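You operate a simulated robot arm through the tools that you are given. There is no shell and no other tool. Be economical: measure what you need, move in short steps, check, and stop when the job is done.

You are at the controls of a simulated robot arm. One attempt, no reset.

## Task
Turn the turns dial to 400. Then put three of the cards from the top of the skein bench on the top of the fitting bench. Then put the red spool on the top of the steel shelf. Then put the eyelet from the top of the skein bench on the ledge of the winding frame. Then open the brass lid. Do these in the order given. Set down upright: red spool.

Only the result counts: the job must be done as asked and must still hold three seconds after the hand-in. Knocking over, shifting, dropping, spilling or breaking anything else fails it. Lids that push on must go on centred and level and be pressed home; caps that screw on are set level and turned clockwise until they are tight.

## Robot
A 7-joint arm with a two-finger parallel gripper on a trunk, on a base that drives. Base frame: it is fixed to the floor where the robot stands at the start and does not move with it; the origin is under the middle of the robot, x ahead of it, y to its left, z up; the surface under the hand at the start is at about z = 840. Lengths are in mm, angles in degrees, forces in N, time in s.
With the tool pointing down near the work surface it reaches from about 340 to 740 mm from the robot's upright axis, wherever it stands. Its first joint turns from -143.0 to 143.0 degrees. Places, roughly: brass lid [-1400, 2400, 1000]; card [0, -750, 1000]; eyelet [-500, -750, 750]; ledge of the winding frame [1100, 300, 600]; red spool (4x4x8 cm) [-700, -1000, 900]; top of the fitting bench [4100, 2100, 800]; top of the steel shelf (23x47 cm) [-1600, 2660, 900]; turns dial [600, -200, 1100]. Payload 3 kg.
The tool frame sits at the grasp point between the pads (the TCP): z along the fingers, y along the line on which they close. The tips reach 30 mm beyond it. The gripper opens to 94 mm. The fingers are 28 mm wide and 10 mm thick; the gripper's body (50 by 96 mm) begins 55 mm behind the TCP.
Orientation is told as [roll, pitch, yaw] about the base's x, y, z axes, in that order, counted from this pose: with the fingers straight down and closing along the base's y, the tool's x points along the base's -x, its y along +y and its z along -z.

## Interface
- The arm moves only by the tool arm_command. Its argument "plan" is one flat list of numbers, 7 for each row, row after row: the shift along the tool's x, y, z in units of 300 mm (1.0 is 300 mm), then the turn, a rotation vector about the tool's x, y, z in units of 90 degrees (1.0 is 90 degrees), then the gripper command, from -1 (shut) to 1 (fully open), values between in proportion. In form: [dx, dy, dz, ax, ay, az, grip, dx, dy, dz, ax, ay, az, grip, ...]. A call has 1 to 10 rows; each row is the pose to reach, as a shift and turn from the pose commanded when the call began, along the tool's axes at that moment. A call with a number of a shift or a turn outside -1 to 1 is refused whole. Rows are played at 5 a second. More than 50 mm and 8.6 degrees between two rows, or a gripper value outside its range, and nothing of the call is played. Where a pose cannot be reached the arm comes as near as it can. A force on the tool above 40 N (or 10 N above the force at the start of the call, whichever is more), or a blocked arm, ends the call early, and 0.2 s more pass. Each finger travels about 45 mm/s and halts on what it meets, pressing with about 34 N; the grip force reading is that of the motor and also rises with nothing between the fingers. The clock runs only during rows and for 0.2 s after the last one: add rows that repeat a pose to give the fingers time. It gives the time, the measured TCP pose, the force on the tool (base axes), the opening and the grip force at its end, in the units of the frame above (readings bear some noise), with the torque about the TCP (base axes, N m) and any sound that the robot's microphone picked up, and new pictures: "views" is both (left out), scene, wrist or none.
- Cameras (640 x 400 px; columns grow to the right, rows downward): "scene" is now at [5, 55.8, 1775.6]; the picture's right is [-0.86, -0.51, -0.00], its down [-0.40, 0.68, -0.61] and it looks along [0.31, -0.53, -0.79] (base axes); focal length 254 px, centre (320, 200). "wrist" rides on the gripper at [76, 14, -103] in the tool frame; the picture's right is [-0.18, 0.98, 0.00], its down [-0.75, -0.14, -0.64] and it looks along [-0.63, -0.12, 0.77] (tool axes); focal length 243 px, centre (320, 200). There is no depth. A picture from a camera that has moved, and an enlarged one, comes with that camera's place and axes in the base frame and with its lens. The place of the scene camera against the robot may be out by one fixed shift of up to 18 mm in any direction.
- slide_trunk(by): slides the trunk up (or, below 0, down) by that many mm; the arm and the scene camera ride with it, the base frame stays. It gives what a move gives, with no picture.
- base_move(legs): drives the robot by 1 to 6 legs, each [ahead, left, turn to the left] in mm, mm and degrees, along the robot's own axes; the way and the turn of a leg run together, so that a leg with both is an arc; at most 1500 mm and 180 degrees a leg. The arm and the cameras ride along, it lands a little off, and it stops where it bumps. It gives what a move gives, and a new picture of the scene camera.
- turn_head(pan, tilt): turns the head with the scene camera to pan (to the left, within 143 degrees either way) and tilt (down, from -29 to 69), counted from straight ahead of the robot. It gives what a move gives, and a new picture of the scene camera.
- zoom(camera, box): a new picture of the part [left, top, right, bottom] of that camera's present view, enlarged. The clock stands still meanwhile.
- hand_in(): hands the job in; it is judged then, once.

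Go step by step. Nothing tells you exact positions but the pictures and the camera data: compare them with the known pose of the tool, close in by small moves and look again before you grip or let go. The budget is 186 turns and 260 pictures, counting those below and the enlarged ones. Unless the task says otherwise, let go and move clear before handing in.

The tools are called after "Call:" by a JSON object that holds its "name" and its "arguments". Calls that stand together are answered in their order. arm_command: Moves the arm, as the interface text tells. Its arguments: {"type":"object","properties":{"plan":{"type":"array"},"views":{"type":"string","enum":["both","scene","wrist","none"]}},"required":["plan"]} The other tools are called the same way: slide_trunk (by) slides the trunk up or down; base_move (legs) drives the base; turn_head (pan, tilt) turns the head that bears the scene camera; zoom (camera, box) takes an enlarged picture of a part of a camera's view; hand_in () hands the job in.

At the start:

```text
clock: 0.0
ee_pos: [113.3, -576.5, 1310.5]
orientation: [0.1, 0.0, 0.0]
contact_force: [-0.9, -0.3, 0.6]
torque: [0.01, 0.01, 0.02]
opening: 94.1
grasp_force: 0.0
trunk travel left (down, up): [-225.0, 165.0]
robot x, y, heading: [2.1, -1.2, 0.1]
head pan, tilt: [-59.3, 52.1]
```

scene: 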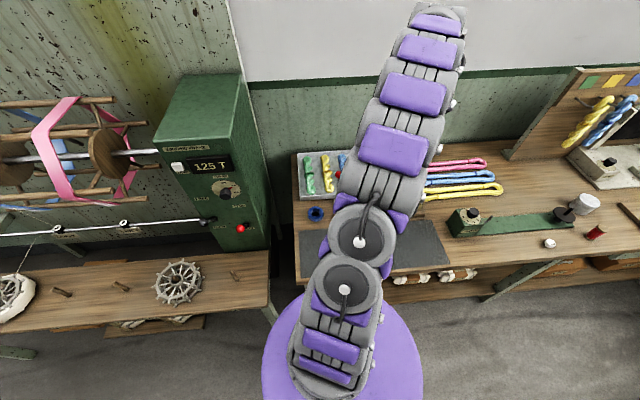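
wrist: 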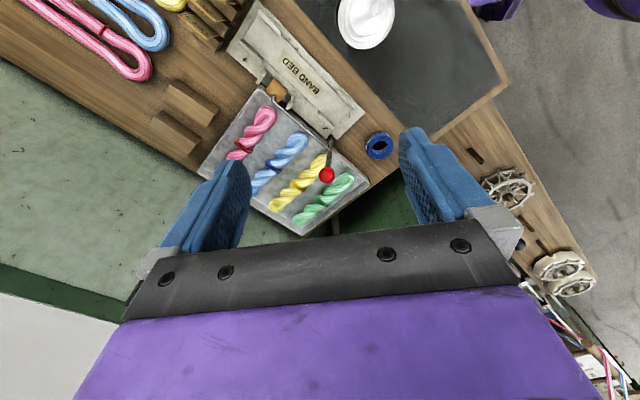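

The green cabinet shows "125 T" with a dial under it; the skein bench is to the right of it. I'll look closer at the dial and at the bench.

Call:
{"name": "zoom", "arguments": {"camera": "scene", "box": [150, 130, 280, 250]}}

Call:
{"name": "zoom", "arguments": {"camera": "scene", "box": [290, 60, 640, 290]}}

Call:
{"name": "turn_head", "arguments": {"pan": -20, "tilt": 45}}

```text
3.33 times, centred on (215, 190) of scene
camera zoom: at [5.0, 55.8, 1775.6], right [-0.86, -0.51, 0.0], down [-0.4, 0.68, -0.61], along [0.31, -0.53, -0.79], focal length 848 px, centre (670, 233)
```

zoom: 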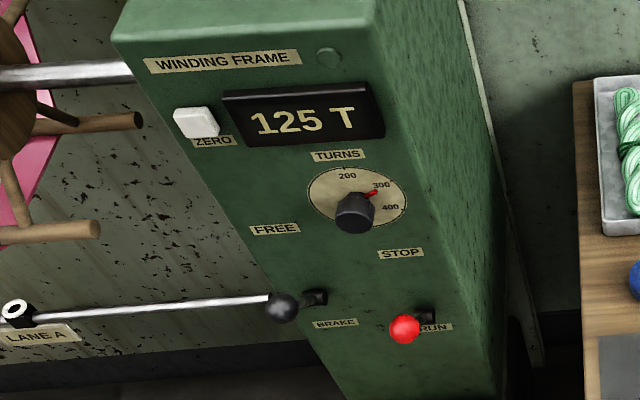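

```text
1.74 times, centred on (465, 175) of scene
camera zoom: at [5.0, 55.8, 1775.6], right [-0.86, -0.51, 0.0], down [-0.4, 0.68, -0.61], along [0.31, -0.53, -0.79], focal length 443 px, centre (68, 244)
```

zoom: 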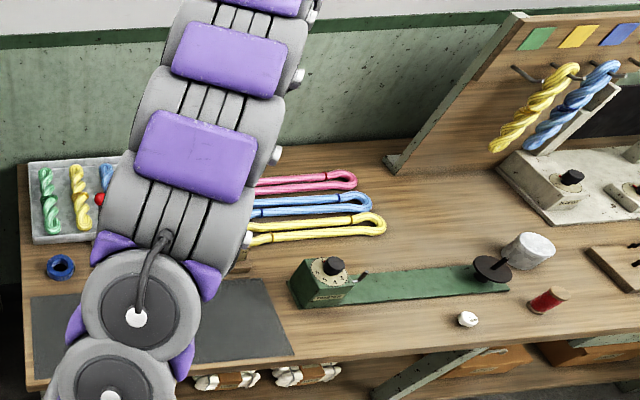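

```text
clock: 1.1
ee_pos: [113.9, -573.1, 1310.8]
orientation: [-0.1, 0.0, 0.0]
contact_force: [-0.5, 0.0, 0.6]
torque: [-0.01, -0.01, -0.09]
opening: 94.1
grasp_force: 0.1
trunk travel left (down, up): [-225.0, 165.0]
robot x, y, heading: [2.0, -3.0, 0.1]
head pan, tilt: [-20.0, 45.0]
camera scene: at [43.2, 92.5, 1785.4], right [-0.34, -0.94, 0.0], down [-0.66, 0.24, -0.71], along [0.66, -0.24, -0.71], focal length 254 px, centre (320, 200)
```

scene: 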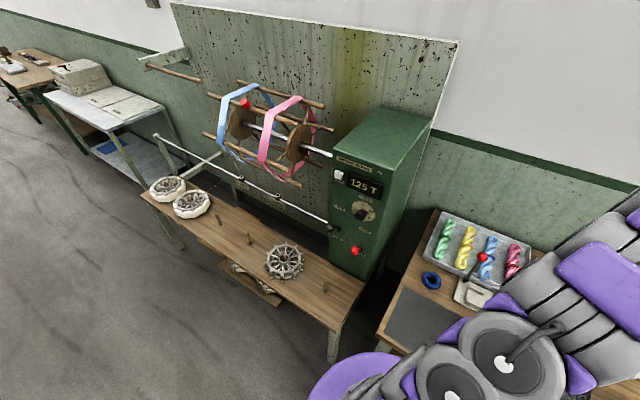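

I'll take a closer look at the dial and the frame from this angle.

Call:
{"name": "zoom", "arguments": {"camera": "scene", "box": [320, 150, 400, 270]}}

Call:
{"name": "zoom", "arguments": {"camera": "scene", "box": [130, 160, 370, 320]}}

Call:
{"name": "turn_head", "arguments": {"pan": -100, "tilt": 45}}

```text
3.33 times, centred on (360, 210) of scene
camera zoom: at [43.2, 92.5, 1785.4], right [-0.34, -0.94, 0.0], down [-0.66, 0.24, -0.71], along [0.66, -0.24, -0.71], focal length 848 px, centre (187, 167)
```

zoom: 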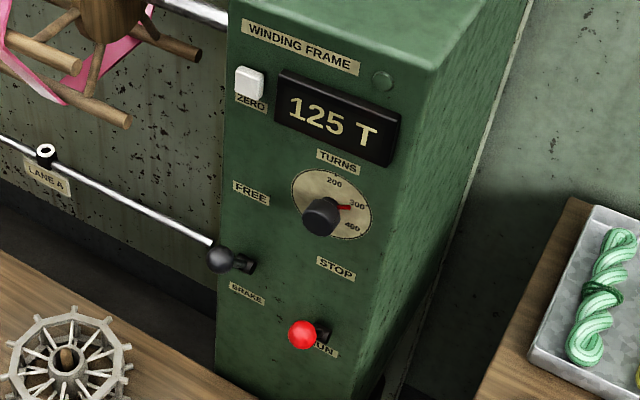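

```text
2.50 times, centred on (250, 240) of scene
camera zoom: at [43.2, 92.5, 1785.4], right [-0.34, -0.94, 0.0], down [-0.66, 0.24, -0.71], along [0.66, -0.24, -0.71], focal length 636 px, centre (495, 100)
```

zoom: 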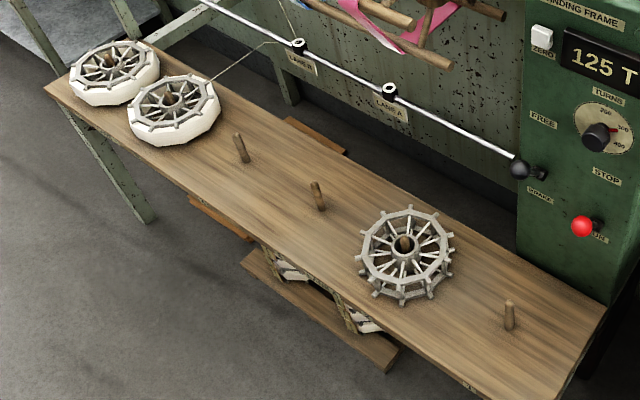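

```text
clock: 2.6
ee_pos: [114.0, -572.3, 1311.6]
orientation: [-0.1, 0.0, 0.0]
contact_force: [-0.9, 0.9, 0.1]
torque: [0.03, -0.03, 0.02]
opening: 94.4
grasp_force: 0.0
trunk travel left (down, up): [-225.0, 165.0]
robot x, y, heading: [3.3, -2.1, 0.1]
head pan, tilt: [-100.0, 45.0]
camera scene: at [-47.3, 40.2, 1785.3], right [-0.98, 0.17, 0.0], down [0.12, 0.7, -0.71], along [-0.12, -0.69, -0.71], focal length 254 px, centre (320, 200)
```

scene: 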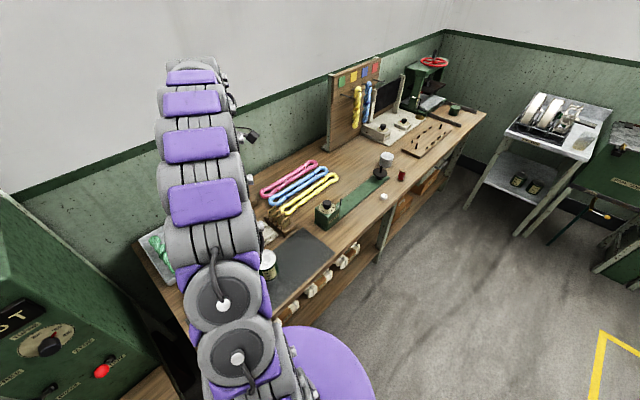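

Call:
{"name": "zoom", "arguments": {"camera": "scene", "box": [230, 130, 410, 290]}}

Call:
{"name": "zoom", "arguments": {"camera": "scene", "box": [320, 50, 500, 210]}}

Call:
{"name": "zoom", "arguments": {"camera": "wrist", "box": [100, 0, 500, 250]}}

Call:
{"name": "turn_head", "arguments": {"pan": -140, "tilt": 25}}

Call:
{"name": "turn_head", "arguments": {"pan": 125, "tilt": 20}}

Call:
{"name": "turn_head", "arguments": {"pan": 40, "tilt": 20}}

```text
2.50 times, centred on (320, 210) of scene
camera zoom: at [-47.3, 40.2, 1785.3], right [-0.98, 0.17, 0.0], down [0.12, 0.7, -0.71], along [-0.12, -0.69, -0.71], focal length 636 px, centre (320, 175)
```

zoom: 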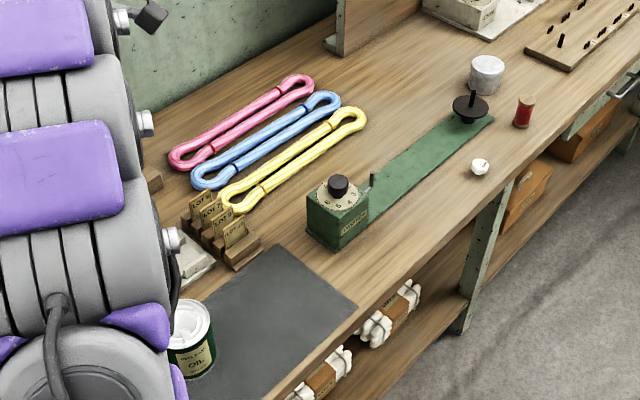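

```text
2.50 times, centred on (410, 130) of scene
camera zoom: at [-47.3, 40.2, 1785.3], right [-0.98, 0.17, 0.0], down [0.12, 0.7, -0.71], along [-0.12, -0.69, -0.71], focal length 636 px, centre (95, 375)
```

zoom: 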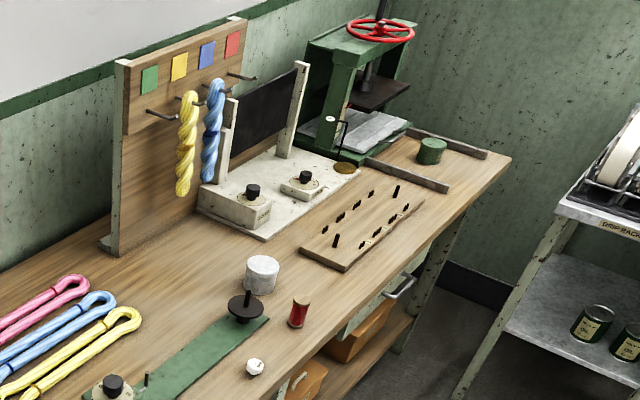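

```text
1.60 times, centred on (300, 125) of wrist
camera zoom: at [37.3, -558.5, 1413.9], right [0.18, 0.98, 0.0], down [0.75, -0.14, 0.64], along [0.63, -0.12, -0.77], focal length 388 px, centre (352, 320)
```

zoom: 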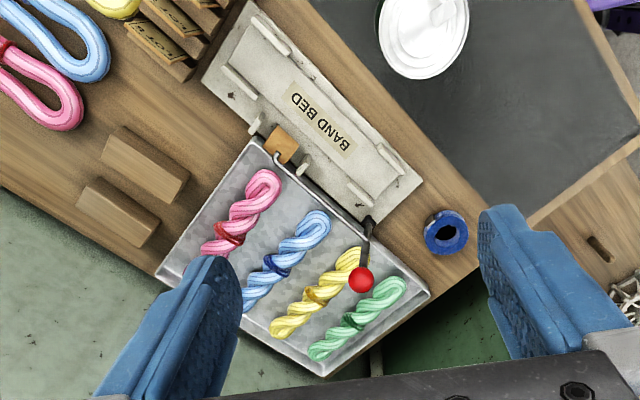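

```text
clock: 3.7
ee_pos: [112.8, -572.5, 1310.9]
orientation: [0.1, 0.1, 0.0]
contact_force: [-0.5, -0.4, -0.1]
torque: [-0.02, -0.02, -0.01]
opening: 93.9
grasp_force: 0.0
trunk travel left (down, up): [-225.0, 165.0]
robot x, y, heading: [-4.9, -1.3, 0.1]
head pan, tilt: [-140.0, 25.0]
camera scene: at [-103.8, 60.9, 1815.9], right [-0.64, 0.77, 0.0], down [0.32, 0.27, -0.91], along [-0.69, -0.58, -0.42], focal length 254 px, centre (320, 200)
```

scene: 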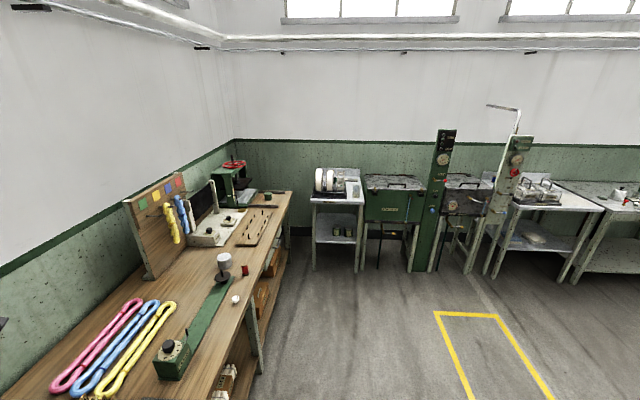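

```text
clock: 7.3
ee_pos: [113.1, -573.0, 1311.2]
orientation: [-0.1, 0.0, 0.0]
contact_force: [-0.1, 0.1, -0.1]
torque: [0.01, 0.01, -0.01]
opening: 94.0
grasp_force: 0.1
trunk travel left (down, up): [-225.0, 165.0]
robot x, y, heading: [2.3, 3.4, 0.3]
head pan, tilt: [125.0, 20.0]
camera scene: at [-86.7, 196.7, 1824.4], right [0.82, 0.57, 0.0], down [0.2, -0.28, -0.94], along [-0.54, 0.77, -0.34], focal length 254 px, centre (320, 200)
```

scene: 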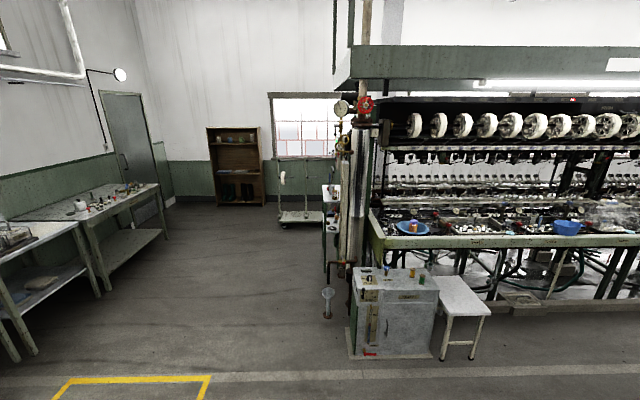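

```text
clock: 8.9
ee_pos: [112.8, -572.6, 1310.7]
orientation: [-0.1, -0.1, 0.0]
contact_force: [0.9, -0.3, 0.3]
torque: [-0.02, -0.01, 0.0]
opening: 94.1
grasp_force: 0.1
trunk travel left (down, up): [-225.0, 165.0]
robot x, y, heading: [3.8, 2.7, 0.0]
head pan, tilt: [40.0, 20.0]
camera scene: at [38.1, 180.3, 1824.3], right [0.64, -0.77, 0.0], down [-0.26, -0.22, -0.94], along [0.72, 0.61, -0.34], focal length 254 px, centre (320, 200)
```

scene: 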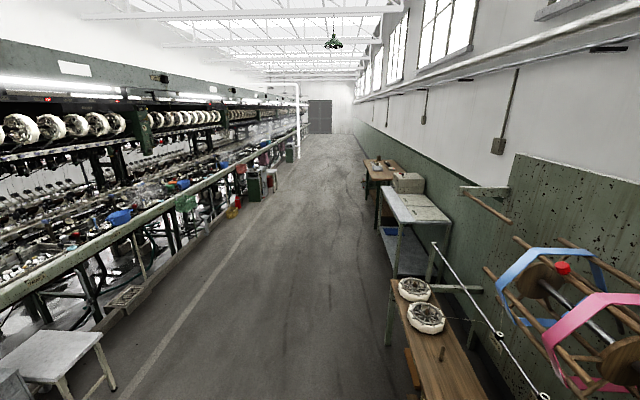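

The cards are the small "LOT" cards in a comb on the skein bench; the white ring is probably the eyelet. First the dial: I swing the arm across in front of the cabinet with the tool yawed toward its face.

Call:
{"name": "arm_command", "arguments": {"plan": [-0.095, 0.1095, 0, 0, 0, 0.0873, 1, -0.19, 0.219, 0, 0, 0, 0.1746, 1, -0.285, 0.3285, 0, 0, 0, 0.2619, 1, -0.38, 0.438, 0, 0, 0, 0.3492, 1, -0.475, 0.5475, 0, 0, 0, 0.4365, 1, -0.57, 0.657, 0, 0, 0, 0.5238, 1, -0.665, 0.7665, 0, 0, 0, 0.611, 1], "views": "wrist"}}

Call:
{"name": "turn_head", "arguments": {"pan": -25, "tilt": 40}}

```text
clock: 10.5
ee_pos: [314.0, -339.3, 1309.2]
orientation: [-0.1, -0.1, -55.0]
contact_force: [-0.7, 0.1, 0.0]
torque: [-0.06, -0.01, 0.0]
opening: 94.2
grasp_force: 0.0
trunk travel left (down, up): [-225.0, 165.0]
robot x, y, heading: [1.9, -0.5, -0.2]
head pan, tilt: [40.0, 20.0]
camera wrist: at [282.2, -269.0, 1413.2], right [0.91, 0.41, 0.0], down [0.32, -0.7, 0.64], along [0.26, -0.59, -0.77], focal length 243 px, centre (320, 200)
```

wrist: 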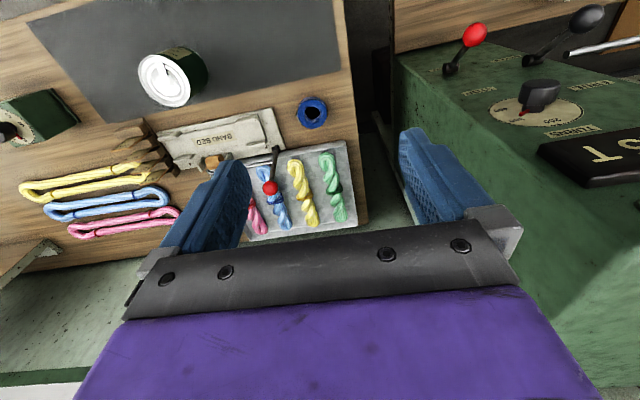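

```text
clock: 11.9
ee_pos: [312.7, -342.5, 1310.6]
orientation: [-0.1, 0.0, -54.9]
contact_force: [-0.4, 0.1, -0.3]
torque: [0.01, 0.0, -0.02]
opening: 94.0
grasp_force: 0.1
trunk travel left (down, up): [-225.0, 165.0]
robot x, y, heading: [-1.9, 0.8, -0.3]
head pan, tilt: [-25.0, 40.0]
camera scene: at [45.1, 87.1, 1792.5], right [-0.42, -0.91, 0.0], down [-0.58, 0.27, -0.77], along [0.69, -0.32, -0.64], focal length 254 px, centre (320, 200)
```

scene: 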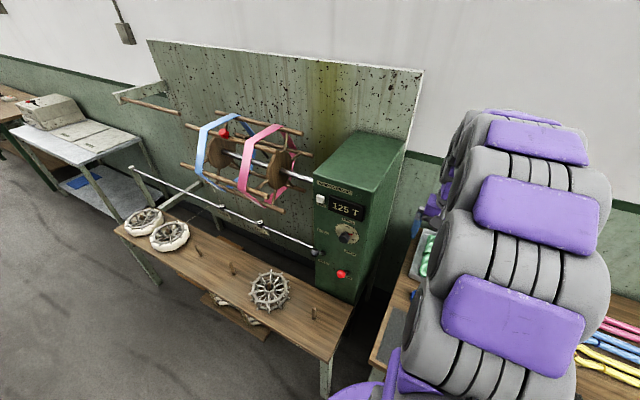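

Triangulating gives the dial knob at about (537, -241, 1128), its face normal about (-0.57, 0.82, 0). I move to a standoff in front of it while tilting the tool to horizontal.

Call:
{"name": "arm_command", "arguments": {"plan": [0.0554, 0.1, 0.075, 0, -0.0833, 0, 1, 0.1108, 0.2, 0.15, 0, -0.1667, 0, 1, 0.1661, 0.3, 0.225, 0, -0.25, 0, 1, 0.2215, 0.4, 0.3, 0, -0.3333, 0, 1, 0.277, 0.5, 0.375, 0, -0.4167, 0, 1, 0.3323, 0.6, 0.45, 0, -0.5, 0, 1, 0.388, 0.7, 0.525, 0, -0.5833, 0, 1, 0.443, 0.8, 0.6, 0, -0.6667, 0, 1], "views": "both"}}

```text
clock: 13.7
ee_pos: [482.6, -114.6, 1149.0]
orientation: [-0.5, -56.2, -54.5]
contact_force: [0.1, -0.2, -0.1]
torque: [0.03, 0.02, 0.01]
opening: 94.3
grasp_force: 0.0
out of reach, approached as far as the arm can: row 5, 6, 7, 8
trunk travel left (down, up): [-225.0, 165.0]
robot x, y, heading: [-3.0, 0.0, -0.1]
head pan, tilt: [-25.0, 40.0]
camera scene: at [47.4, 97.2, 1791.8], right [-0.42, -0.91, 0.0], down [-0.58, 0.27, -0.77], along [0.69, -0.33, -0.64], focal length 254 px, centre (320, 200)
camera wrist: at [419.7, -3.0, 1143.6], right [0.86, 0.48, 0.15], down [-0.18, 0.01, 0.98], along [0.47, -0.88, 0.1], focal length 243 px, centre (320, 200)
```

scene: 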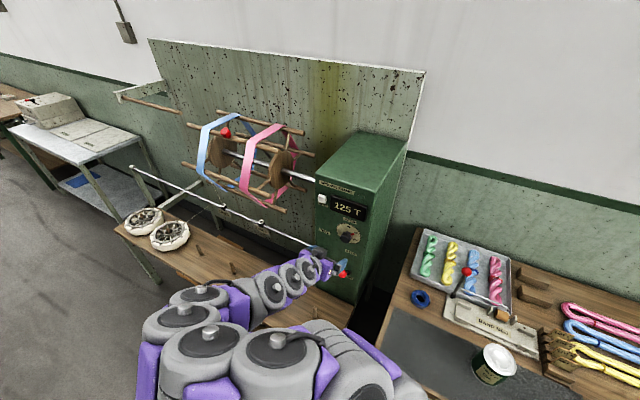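
wrist: 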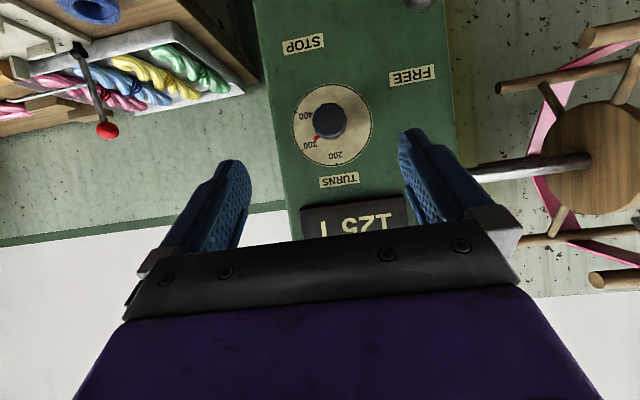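

The pose is too close to the robot's axis; the dial reads just at 300. I back the base off along the face normal to get room.

Call:
{"name": "base_move", "arguments": {"legs": [[-60, 250, 0]]}}

Call:
{"name": "zoom", "arguments": {"camera": "wrist", "box": [220, 0, 460, 240]}}

```text
clock: 15.6
ee_pos: [420.8, 110.1, 1148.2]
orientation: [0.9, -55.2, -56.2]
contact_force: [-2.3, -0.6, -0.5]
torque: [0.02, -0.1, 0.14]
opening: 94.0
grasp_force: 0.1
trunk travel left (down, up): [-225.0, 165.0]
robot x, y, heading: [-54.5, 245.2, 0.0]
head pan, tilt: [-25.0, 40.0]
camera scene: at [-13.0, 320.2, 1793.2], right [-0.43, -0.9, -0.01], down [-0.58, 0.28, -0.76], along [0.69, -0.32, -0.65], focal length 254 px, centre (320, 200)
```

scene: 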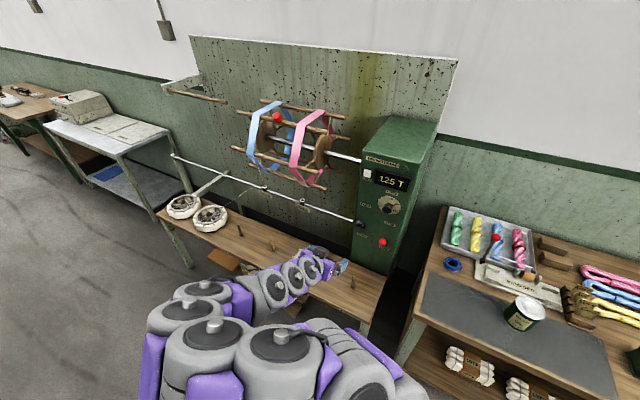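

```text
1.67 times, centred on (340, 120) of wrist
camera zoom: at [359.3, 223.0, 1143.9], right [0.87, 0.47, 0.16], down [-0.18, 0.0, 0.98], along [0.46, -0.88, 0.08], focal length 404 px, centre (287, 333)
```

zoom: 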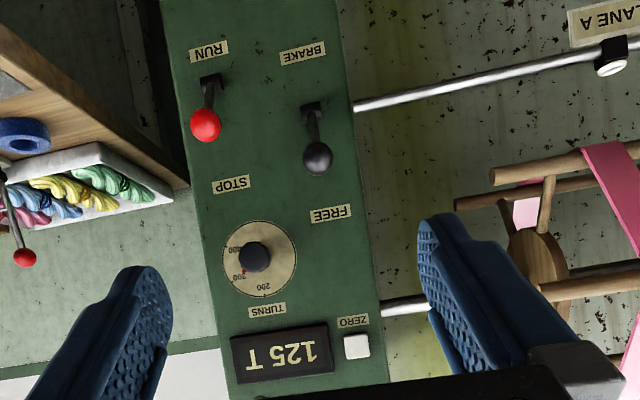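

The knob front resolves to about (574, -238, 1086). I move to a standoff about 120 mm in front of it with the tool level.

Call:
{"name": "arm_command", "arguments": {"plan": [-0.0447, -0.0333, 0.116, 0, -0.0556, 0, 1, -0.0894, -0.0666, 0.232, 0, -0.111, 0, 1, -0.134, -0.1, 0.348, 0, -0.1667, 0, 1, -0.179, -0.133, 0.4646, 0, -0.222, 0, 1, -0.2236, -0.1664, 0.58, 0, -0.278, 0, 1, -0.268, -0.2, 0.697, 0, -0.333, 0, 1, -0.313, -0.233, 0.813, 0, -0.389, 0, 1], "views": "both"}}

Call:
{"name": "zoom", "arguments": {"camera": "wrist", "box": [220, 60, 420, 220]}}

```text
clock: 17.1
ee_pos: [504.3, -136.0, 1088.0]
orientation: [142.1, -89.4, 162.4]
contact_force: [-0.1, -0.9, 0.2]
torque: [-0.03, -0.01, 0.05]
opening: 93.8
grasp_force: 0.0
trunk travel left (down, up): [-225.0, 165.0]
robot x, y, heading: [-58.0, 244.7, -0.2]
head pan, tilt: [-25.0, 40.0]
camera scene: at [-10.8, 326.5, 1792.6], right [-0.43, -0.91, 0.0], down [-0.58, 0.28, -0.76], along [0.69, -0.32, -0.65], focal length 254 px, centre (320, 200)
camera wrist: at [459.3, -43.9, 1011.1], right [0.81, 0.56, 0.19], down [-0.49, 0.45, 0.75], along [0.33, -0.7, 0.64], focal length 243 px, centre (320, 200)
```

scene: 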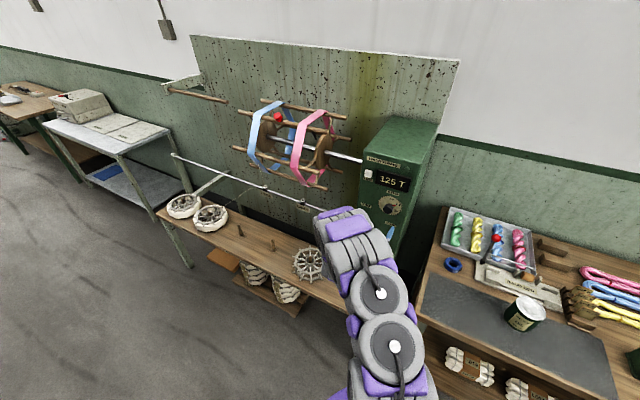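
wrist: 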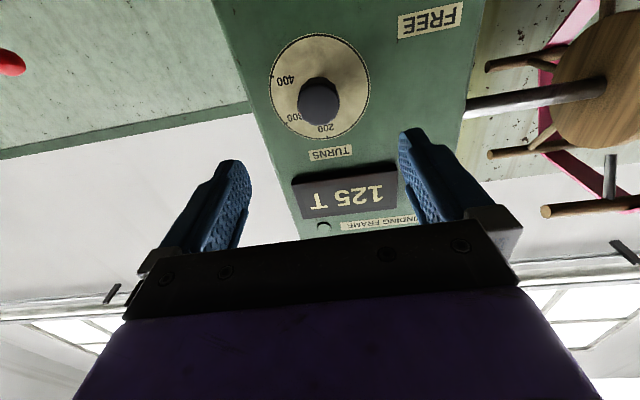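

```text
2.50 times, centred on (320, 140) of wrist
camera zoom: at [459.3, -43.9, 1011.1], right [0.81, 0.56, 0.19], down [-0.49, 0.45, 0.75], along [0.33, -0.7, 0.64], focal length 606 px, centre (320, 350)
```

zoom: 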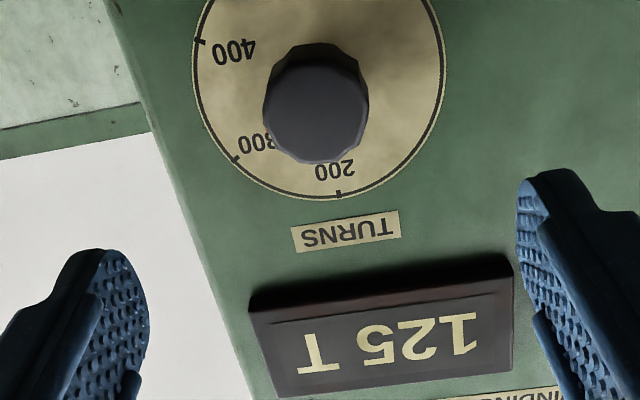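

Call:
{"name": "zoom", "arguments": {"camera": "scene", "box": [372, 190, 408, 220]}}

```text
13.33 times, centred on (390, 205) of scene
camera zoom: at [-10.8, 326.5, 1792.6], right [-0.43, -0.91, 0.0], down [-0.58, 0.28, -0.76], along [0.69, -0.32, -0.65], focal length 3394 px, centre (-613, 133)
```

zoom: 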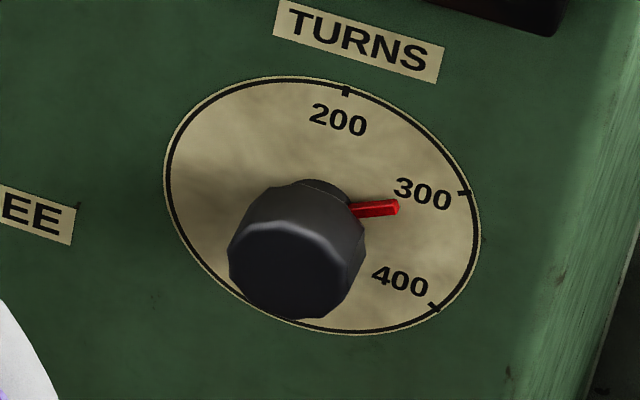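

Ticks are 60° apart (200 up, 300 at 60°, 400 at 120°), and the pointer sits at about 62°. I advance so the fingertips flank the front part of the knob, without touching the pointer.

Call:
{"name": "arm_command", "arguments": {"plan": [0.002, 0, 0.12, 0, 0, 0, 1, 0.004, 0, 0.24, 0, 0, 0, 1, 0.007, -0.002, 0.32, 0, 0, 0, 1, 0.007, -0.002, 0.376, 0, 0, 0, 0.4, 0.007, -0.002, 0.376, 0, 0, 0, 0.2], "views": "both"}}

Call:
{"name": "zoom", "arguments": {"camera": "scene", "box": [360, 180, 420, 230]}}

```text
clock: 18.4
ee_pos: [569.6, -218.2, 1089.4]
orientation: [169.4, -89.2, 135.0]
contact_force: [0.8, 0.6, 0.5]
torque: [0.01, 0.03, -0.02]
opening: 56.2
grasp_force: 0.0
trunk travel left (down, up): [-225.0, 165.0]
robot x, y, heading: [-62.6, 245.5, -0.3]
head pan, tilt: [-25.0, 40.0]
camera scene: at [-11.6, 335.0, 1792.3], right [-0.43, -0.9, 0.0], down [-0.58, 0.27, -0.76], along [0.69, -0.33, -0.64], focal length 254 px, centre (320, 200)
camera wrist: at [523.9, -126.9, 1012.2], right [0.81, 0.56, 0.19], down [-0.49, 0.46, 0.74], along [0.33, -0.69, 0.64], focal length 243 px, centre (320, 200)
```

scene: 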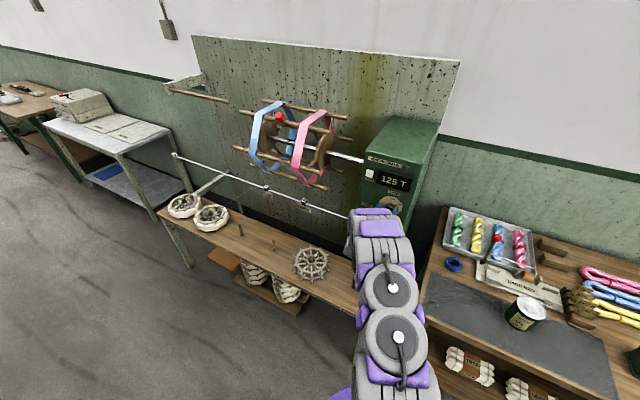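
wrist: 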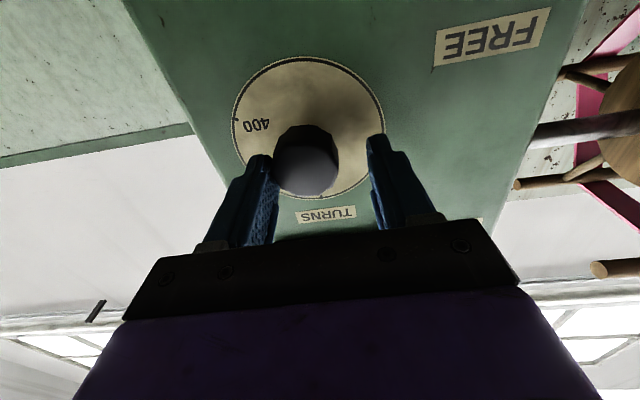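

```text
8.00 times, centred on (390, 205) of scene
camera zoom: at [-11.6, 335.0, 1792.3], right [-0.43, -0.9, 0.0], down [-0.58, 0.27, -0.76], along [0.69, -0.33, -0.64], focal length 2036 px, centre (-240, 160)
```

zoom: 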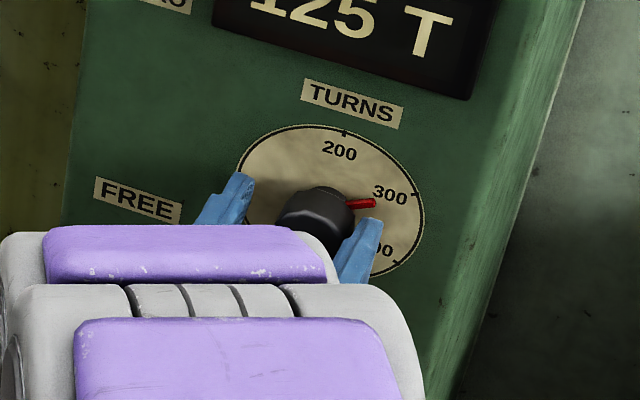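

The knob is about 7 mm toward the right finger side (tool -y). I correct that and close on the knob.

Call:
{"name": "arm_command", "arguments": {"plan": [0.007, -0.022, 0, 0, 0, 0, 0.2, 0.007, -0.022, 0, 0, 0, 0, -0.4, 0.007, -0.022, 0, 0, 0, 0, -0.6, 0.007, -0.022, 0, 0, 0, 0, -0.8, 0.007, -0.022, 0, 0, 0, 0, -1, 0.007, -0.022, 0, 0, 0, 0, -1], "views": "wrist"}}

Call:
{"name": "zoom", "arguments": {"camera": "scene", "box": [360, 180, 420, 230]}}

```text
clock: 19.8
ee_pos: [566.9, -226.4, 1084.6]
orientation: [158.3, -89.3, 146.3]
contact_force: [22.0, -10.7, 1.4]
torque: [-0.07, -0.04, 0.77]
opening: 37.3
grasp_force: 45.2
trunk travel left (down, up): [-225.0, 165.0]
robot x, y, heading: [-57.9, 244.6, -0.0]
head pan, tilt: [-25.0, 40.0]
camera wrist: at [521.0, -135.6, 1008.0], right [0.81, 0.56, 0.19], down [-0.49, 0.45, 0.75], along [0.33, -0.69, 0.64], focal length 243 px, centre (320, 200)
```

wrist: 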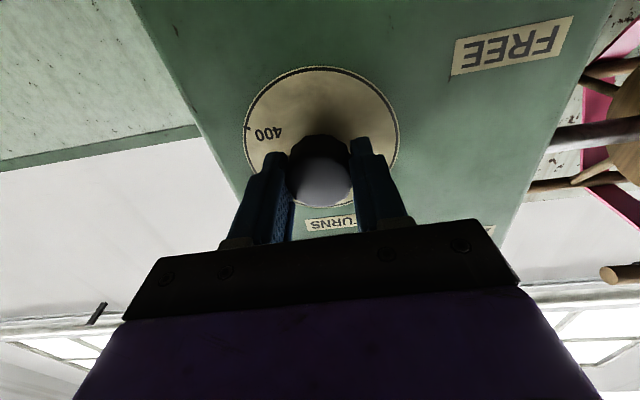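

```text
8.00 times, centred on (390, 205) of scene
camera zoom: at [-5.5, 327.5, 1792.5], right [-0.43, -0.91, 0.0], down [-0.59, 0.28, -0.76], along [0.69, -0.32, -0.65], focal length 2036 px, centre (-240, 160)
```

zoom: 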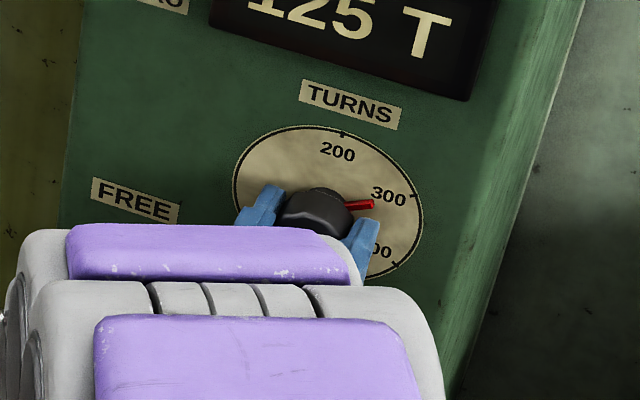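

Gripped. I turn clockwise 30° and check.

Call:
{"name": "arm_command", "arguments": {"plan": [0, 0, 0, 0, 0, 0.083, -1, 0, 0, 0, 0, 0, 0.167, -1, 0, 0, 0, 0, 0, 0.25, -1, 0, 0, 0, 0, 0, 0.333, -1], "views": "none"}}

Call:
{"name": "zoom", "arguments": {"camera": "scene", "box": [360, 180, 420, 230]}}

```text
clock: 20.8
ee_pos: [566.9, -227.3, 1084.8]
orientation: [91.2, -59.7, -146.5]
contact_force: [27.1, -10.0, 5.5]
torque: [0.32, 0.23, 0.62]
opening: 37.4
grasp_force: 44.8
trunk travel left (down, up): [-225.0, 165.0]
robot x, y, heading: [-61.0, 243.6, -0.1]
head pan, tilt: [-25.0, 40.0]
```

```text
8.00 times, centred on (390, 205) of scene
camera zoom: at [-5.8, 329.0, 1792.5], right [-0.43, -0.9, 0.0], down [-0.59, 0.28, -0.76], along [0.69, -0.32, -0.65], focal length 2036 px, centre (-240, 160)
```

zoom: 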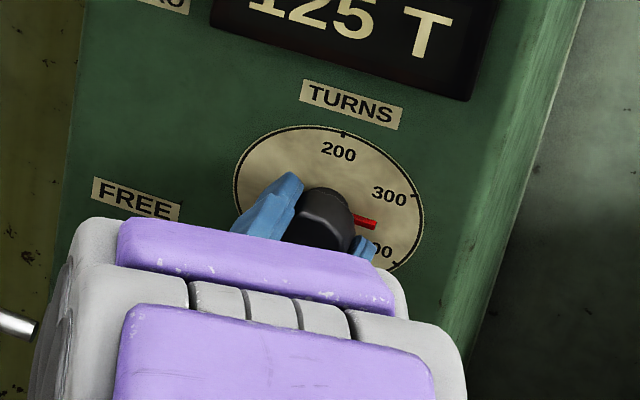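

Call:
{"name": "arm_command", "arguments": {"plan": [0, 0, 0, 0, 0, 0.078, -1, 0, 0, 0, 0, 0, 0.156, -1, 0, 0, 0, 0, 0, 0.233, -1, 0, 0, 0, 0, 0, 0.311, -1], "views": "none"}}

Call:
{"name": "zoom", "arguments": {"camera": "scene", "box": [366, 185, 414, 225]}}

```text
clock: 21.8
ee_pos: [566.9, -226.4, 1085.6]
orientation: [90.7, -31.7, -145.8]
contact_force: [29.5, -8.0, 8.5]
torque: [0.13, 0.1, 0.66]
opening: 37.4
grasp_force: 44.7
trunk travel left (down, up): [-225.0, 165.0]
robot x, y, heading: [-55.6, 246.2, -0.3]
head pan, tilt: [-25.0, 40.0]
```

```text
10.00 times, centred on (390, 205) of scene
camera zoom: at [-5.6, 330.1, 1792.5], right [-0.43, -0.91, 0.0], down [-0.59, 0.28, -0.76], along [0.69, -0.32, -0.65], focal length 2546 px, centre (-380, 150)
```

zoom: 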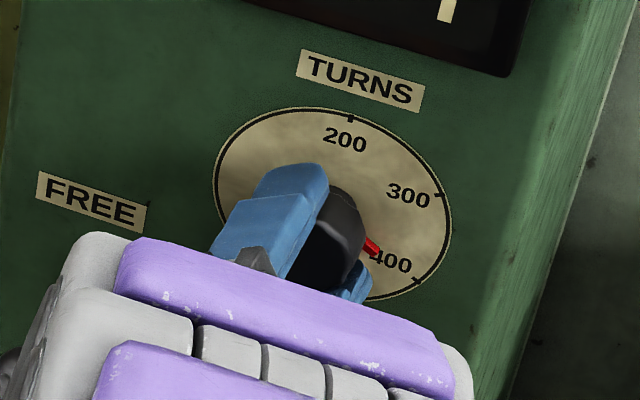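

Nearly at 400; another 4°, then release and back off for a clear look.

Call:
{"name": "arm_command", "arguments": {"plan": [0, 0, 0, 0, 0, 0.025, -1, 0, 0, 0, 0, 0, 0.047, -1, 0, 0, 0, 0, 0, 0.047, -1, 0, 0, 0, 0, 0, 0.047, -0.3, 0, 0, 0, 0, 0, 0.047, 0.2, 0, 0, 0, 0, 0, 0.047, 0.3, 0, 0, -0.1, 0, 0, 0.047, 0.3, 0, 0, -0.2, 0, 0, 0.047, 0.3, 0, 0, -0.35, 0, 0, 0.047, 0.3], "views": "wrist"}}

Call:
{"name": "zoom", "arguments": {"camera": "scene", "box": [372, 190, 408, 220]}}

Call:
{"name": "zoom", "arguments": {"camera": "wrist", "box": [220, 60, 420, 220]}}

```text
clock: 23.8
ee_pos: [503.5, -139.0, 1082.8]
orientation: [90.8, -27.5, -145.8]
contact_force: [0.4, 0.1, 0.9]
torque: [0.0, -0.02, 0.04]
opening: 61.3
grasp_force: 0.1
trunk travel left (down, up): [-225.0, 165.0]
robot x, y, heading: [-58.4, 244.6, -0.2]
head pan, tilt: [-25.0, 40.0]
camera wrist: at [506.7, -11.7, 1058.6], right [0.23, 0.17, 0.96], down [-0.97, 0.11, 0.22], along [-0.07, -0.98, 0.19], focal length 243 px, centre (320, 200)
```

wrist: 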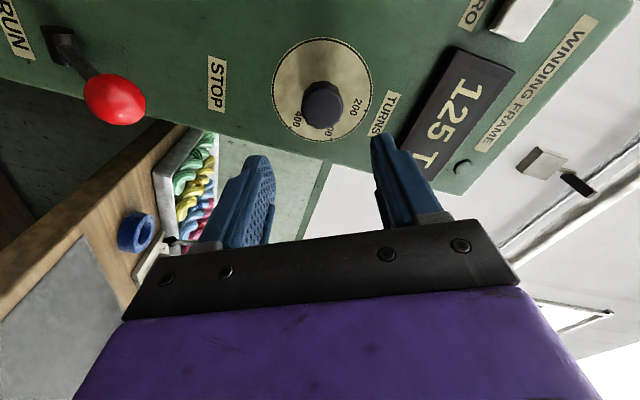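

```text
13.33 times, centred on (390, 205) of scene
camera zoom: at [-13.1, 335.0, 1792.3], right [-0.43, -0.9, 0.0], down [-0.58, 0.27, -0.76], along [0.69, -0.33, -0.64], focal length 3394 px, centre (-613, 133)
```

zoom: 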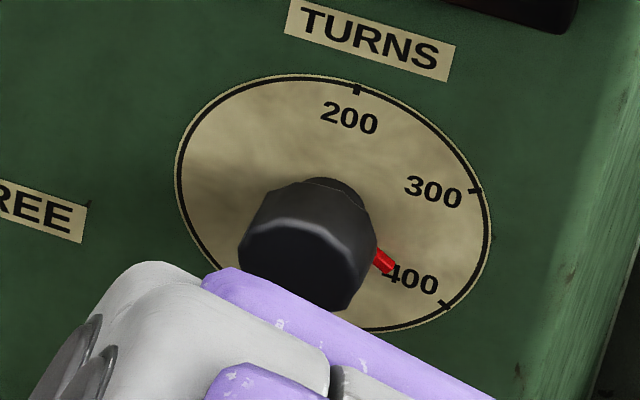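

```text
2.50 times, centred on (320, 140) of wrist
camera zoom: at [506.7, -11.7, 1058.6], right [0.23, 0.17, 0.96], down [-0.97, 0.11, 0.22], along [-0.07, -0.98, 0.19], focal length 606 px, centre (320, 350)
```

zoom: 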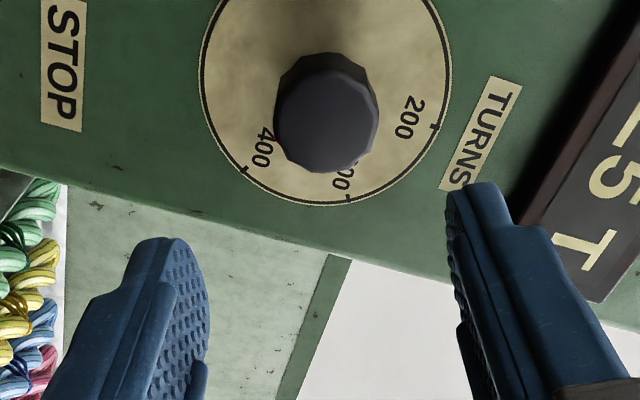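

By the scene view the pointer is at about 120°, but the reading depends on parallax. I shift sideways for a second view of the pointer.

Call:
{"name": "arm_command", "arguments": {"plan": [-0.09, -0.045, 0, 0, 0, 0, 0.3, -0.18, -0.09, 0, 0, 0, 0, 0.3, -0.27, -0.137, 0, 0, 0, 0, 0.3, -0.355, -0.183, 0, 0, 0, 0, 0.3], "views": "wrist"}}

Call:
{"name": "zoom", "arguments": {"camera": "wrist", "box": [240, 0, 440, 140]}}

Call:
{"name": "zoom", "arguments": {"camera": "scene", "box": [372, 190, 408, 220]}}

```text
clock: 24.8
ee_pos: [403.9, -207.7, 1084.2]
orientation: [90.8, -27.5, -145.9]
contact_force: [0.1, -0.4, 0.0]
torque: [0.03, -0.01, -0.02]
opening: 61.1
grasp_force: 0.1
trunk travel left (down, up): [-225.0, 165.0]
robot x, y, heading: [-60.0, 248.3, -0.0]
head pan, tilt: [-25.0, 40.0]
camera wrist: at [406.3, -81.3, 1061.3], right [0.23, 0.17, 0.96], down [-0.97, 0.11, 0.22], along [-0.07, -0.98, 0.2], focal length 243 px, centre (320, 200)
```

wrist: 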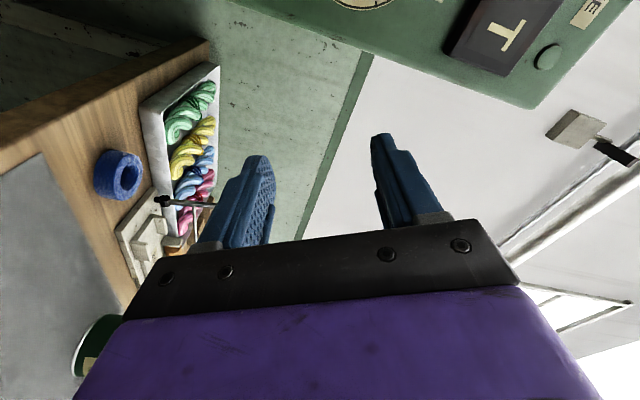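

```text
2.86 times, centred on (340, 70) of wrist
camera zoom: at [406.3, -81.3, 1061.3], right [0.23, 0.17, 0.96], down [-0.97, 0.11, 0.22], along [-0.07, -0.98, 0.2], focal length 693 px, centre (263, 571)
```

zoom: 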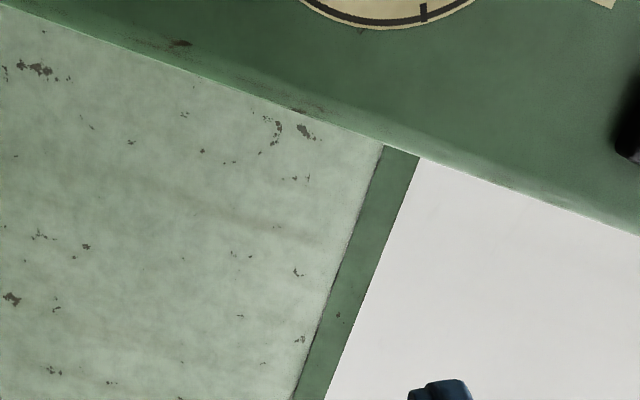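

```text
13.33 times, centred on (390, 205) of scene
camera zoom: at [-13.9, 331.3, 1792.6], right [-0.43, -0.91, 0.0], down [-0.58, 0.28, -0.76], along [0.69, -0.32, -0.64], focal length 3394 px, centre (-613, 133)
```

zoom: 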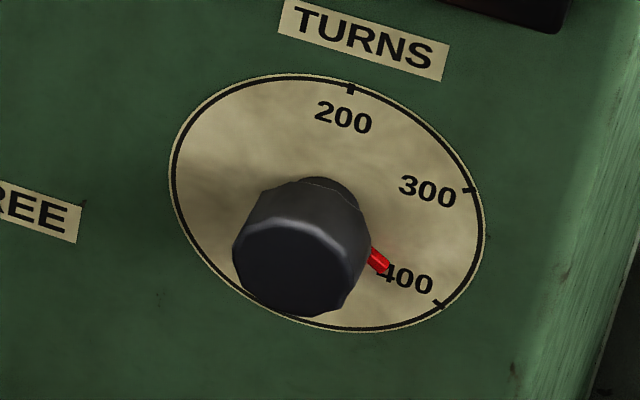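

The dial reads 400 (pointer on the 120° tick). Next, the cards: I lift and retract the arm, rolling back the wrist.

Call:
{"name": "arm_command", "arguments": {"plan": [-0.038, 0.074, -0.062, 0, 0, -0.086, 0.6, -0.076, 0.148, -0.125, 0, 0, -0.172, 0.6, -0.114, 0.221, -0.187, 0, 0, -0.258, 0.6, -0.152, 0.295, -0.25, 0, 0, -0.344, 0.6, -0.19, 0.369, -0.312, 0, 0, -0.43, 0.6, -0.229, 0.443, -0.375, 0, 0, -0.516, 0.6, -0.267, 0.516, -0.437, 0, 0, -0.602, 0.6, -0.305, 0.59, -0.5, 0, 0, -0.69, 0.6], "views": "none"}}

Call:
{"name": "arm_command", "arguments": {"plan": [0, 0, 0, 0, 0.09, 0, 1, 0, 0, 0, 0, 0.18, 0, 1, 0, 0, 0, 0, 0.27, 0, 1, 0, 0, 0, 0, 0.36, 0, 1, 0, 0, 0, 0, 0.45, 0, 1, 0, 0, 0, 0, 0.54, 0, 1, 0, 0, 0, 0, 0.63, 0, 1, 0, 0, 0, 0, 0.72, 0, 1, 0, 0, 0, 0, 0.81, 0, 1, 0, 0, 0, 0, 0.9, 0, 1], "views": "none"}}

```text
clock: 26.6
ee_pos: [435.3, -89.3, 1244.3]
orientation: [122.2, -83.0, 179.5]
contact_force: [0.0, -0.4, -0.5]
torque: [0.06, -0.01, 0.01]
opening: 75.1
grasp_force: 0.0
out of reach, approached as far as the arm can: row 3, 4, 5, 6, 7, 8
trunk travel left (down, up): [-225.0, 165.0]
robot x, y, heading: [-61.0, 247.5, -0.2]
head pan, tilt: [-25.0, 40.0]
```

```text
clock: 28.8
ee_pos: [433.5, -93.8, 1242.3]
orientation: [6.1, -12.4, -59.6]
contact_force: [0.8, 1.0, 0.6]
torque: [0.0, 0.04, -0.01]
opening: 94.0
grasp_force: 0.1
trunk travel left (down, up): [-225.0, 165.0]
robot x, y, heading: [-62.7, 245.8, -0.4]
head pan, tilt: [-25.0, 40.0]
```

Call:
{"name": "base_move", "arguments": {"legs": [[-292, -440, 0], [0, 0, -55]]}}

Call:
{"name": "turn_head", "arguments": {"pan": 15, "tilt": 50}}

```text
clock: 34.2
ee_pos: [-324.9, -784.7, 1245.7]
orientation: [6.0, -12.9, -113.2]
contact_force: [0.6, -0.4, -0.2]
torque: [0.04, 0.04, -0.04]
opening: 94.1
grasp_force: 0.2
trunk travel left (down, up): [-225.0, 165.0]
robot x, y, heading: [-352.2, -192.2, -53.9]
head pan, tilt: [-25.0, 40.0]
camera scene: at [-236.4, -181.2, 1791.9], right [-0.98, -0.19, 0.0], down [-0.13, 0.63, -0.77], along [0.15, -0.75, -0.64], focal length 254 px, centre (320, 200)
```

scene: 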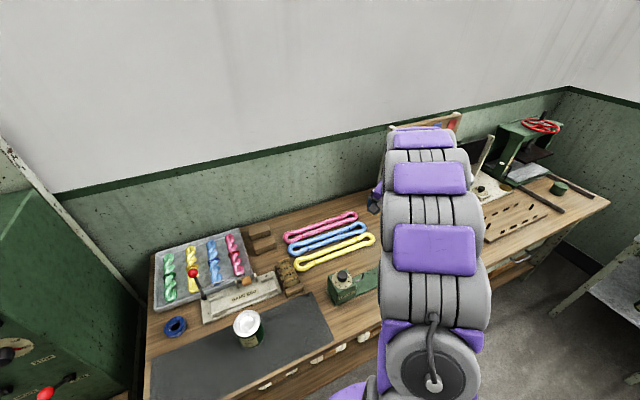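

```text
clock: 35.3
ee_pos: [-329.9, -786.9, 1244.1]
orientation: [6.2, -12.6, -113.2]
contact_force: [0.3, -0.9, 1.0]
torque: [0.0, 0.01, 0.01]
opening: 93.8
grasp_force: 0.1
trunk travel left (down, up): [-225.0, 165.0]
robot x, y, heading: [-349.6, -190.6, -54.0]
head pan, tilt: [15.0, 50.0]
camera scene: at [-197.6, -149.8, 1778.1], right [-0.63, -0.78, 0.0], down [-0.6, 0.48, -0.64], along [0.5, -0.4, -0.77], focal length 254 px, centre (320, 200)
```

scene: 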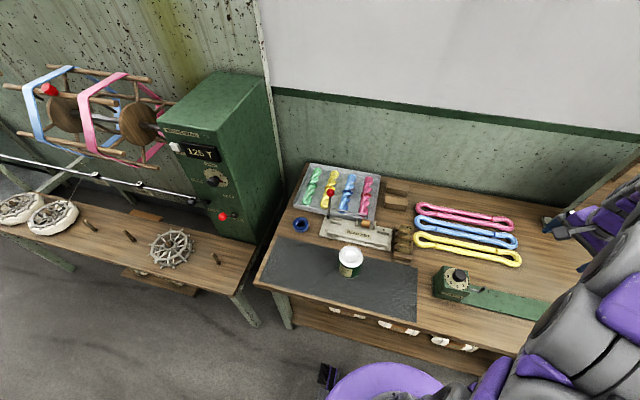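

Call:
{"name": "zoom", "arguments": {"camera": "scene", "box": [370, 210, 440, 270]}}

Call:
{"name": "zoom", "arguments": {"camera": "scene", "box": [280, 170, 440, 290]}}

```text
6.67 times, centred on (405, 240) of scene
camera zoom: at [-197.6, -149.8, 1778.1], right [-0.63, -0.78, 0.0], down [-0.6, 0.48, -0.64], along [0.5, -0.4, -0.77], focal length 1697 px, centre (-247, -67)
```

zoom: 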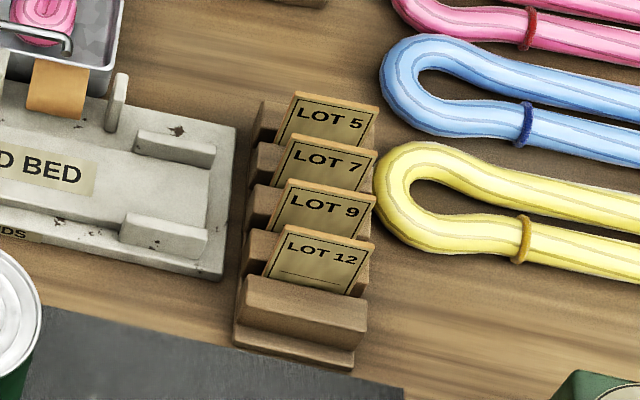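

```text
3.33 times, centred on (360, 230) of scene
camera zoom: at [-197.6, -149.8, 1778.1], right [-0.63, -0.78, 0.0], down [-0.6, 0.48, -0.64], along [0.5, -0.4, -0.77], focal length 848 px, centre (187, 100)
```

zoom: 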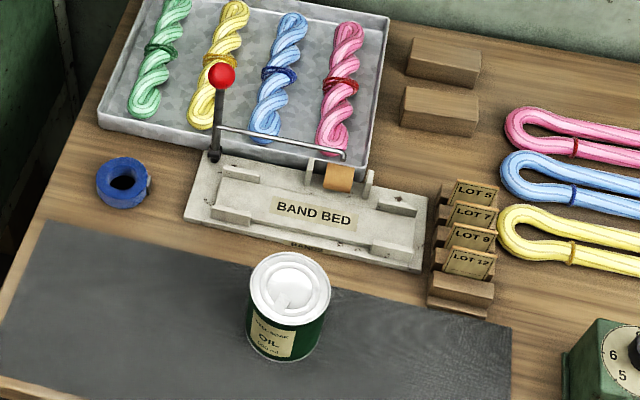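

Four cards (LOT 5, 7, 9, 12) stand in the rack, about 33 mm apart, the front one near (-20, -728). I move the hand above the rack with the fingers closing across the cards' thickness.

Call:
{"name": "arm_command", "arguments": {"plan": [0.083, 0.107, 0.063, 0.013, 0.015, 0.045, 0.5, 0.166, 0.213, 0.127, 0.026, 0.029, 0.09, 0.5, 0.249, 0.32, 0.19, 0.04, 0.044, 0.135, 0.5, 0.331, 0.426, 0.253, 0.053, 0.058, 0.18, 0.5, 0.414, 0.533, 0.317, 0.066, 0.073, 0.226, 0.5, 0.497, 0.64, 0.38, 0.08, 0.088, 0.271, 0.5, 0.58, 0.746, 0.444, 0.093, 0.102, 0.316, 0.5, 0.663, 0.853, 0.507, 0.106, 0.117, 0.361, 0.5], "views": "both"}}

```text
clock: 37.1
ee_pos: [-14.9, -742.2, 1079.7]
orientation: [0.0, -0.2, -145.4]
contact_force: [0.5, -0.8, -0.4]
torque: [0.01, 0.01, 0.01]
opening: 70.5
grasp_force: 0.0
trunk travel left (down, up): [-225.0, 165.0]
robot x, y, heading: [-348.9, -193.9, -53.9]
head pan, tilt: [15.0, 50.0]
camera scene: at [-194.2, -151.9, 1777.8], right [-0.63, -0.78, 0.0], down [-0.6, 0.48, -0.64], along [0.5, -0.4, -0.77], focal length 254 px, centre (320, 200)
camera wrist: at [56.1, -709.9, 1182.1], right [0.41, -0.91, 0.0], down [-0.7, -0.31, 0.64], along [-0.59, -0.26, -0.76], focal length 243 px, centre (320, 200)
```

scene: 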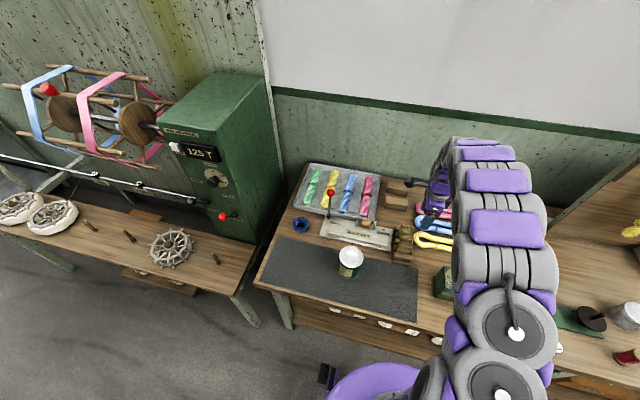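
wrist: 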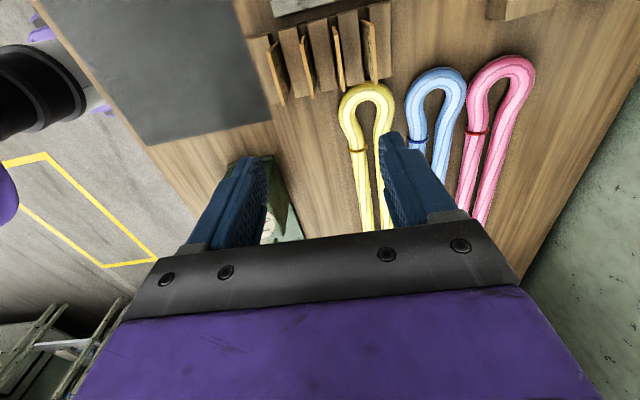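

Call:
{"name": "zoom", "arguments": {"camera": "wrist", "box": [230, 0, 430, 125]}}

```text
3.20 times, centred on (330, 62) of wrist
camera zoom: at [56.1, -709.9, 1182.1], right [0.41, -0.91, 0.0], down [-0.7, -0.31, 0.64], along [-0.59, -0.26, -0.76], focal length 776 px, centre (288, 640)
```

zoom: 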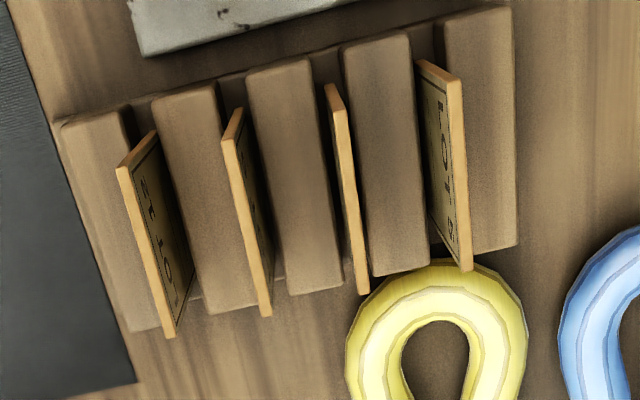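

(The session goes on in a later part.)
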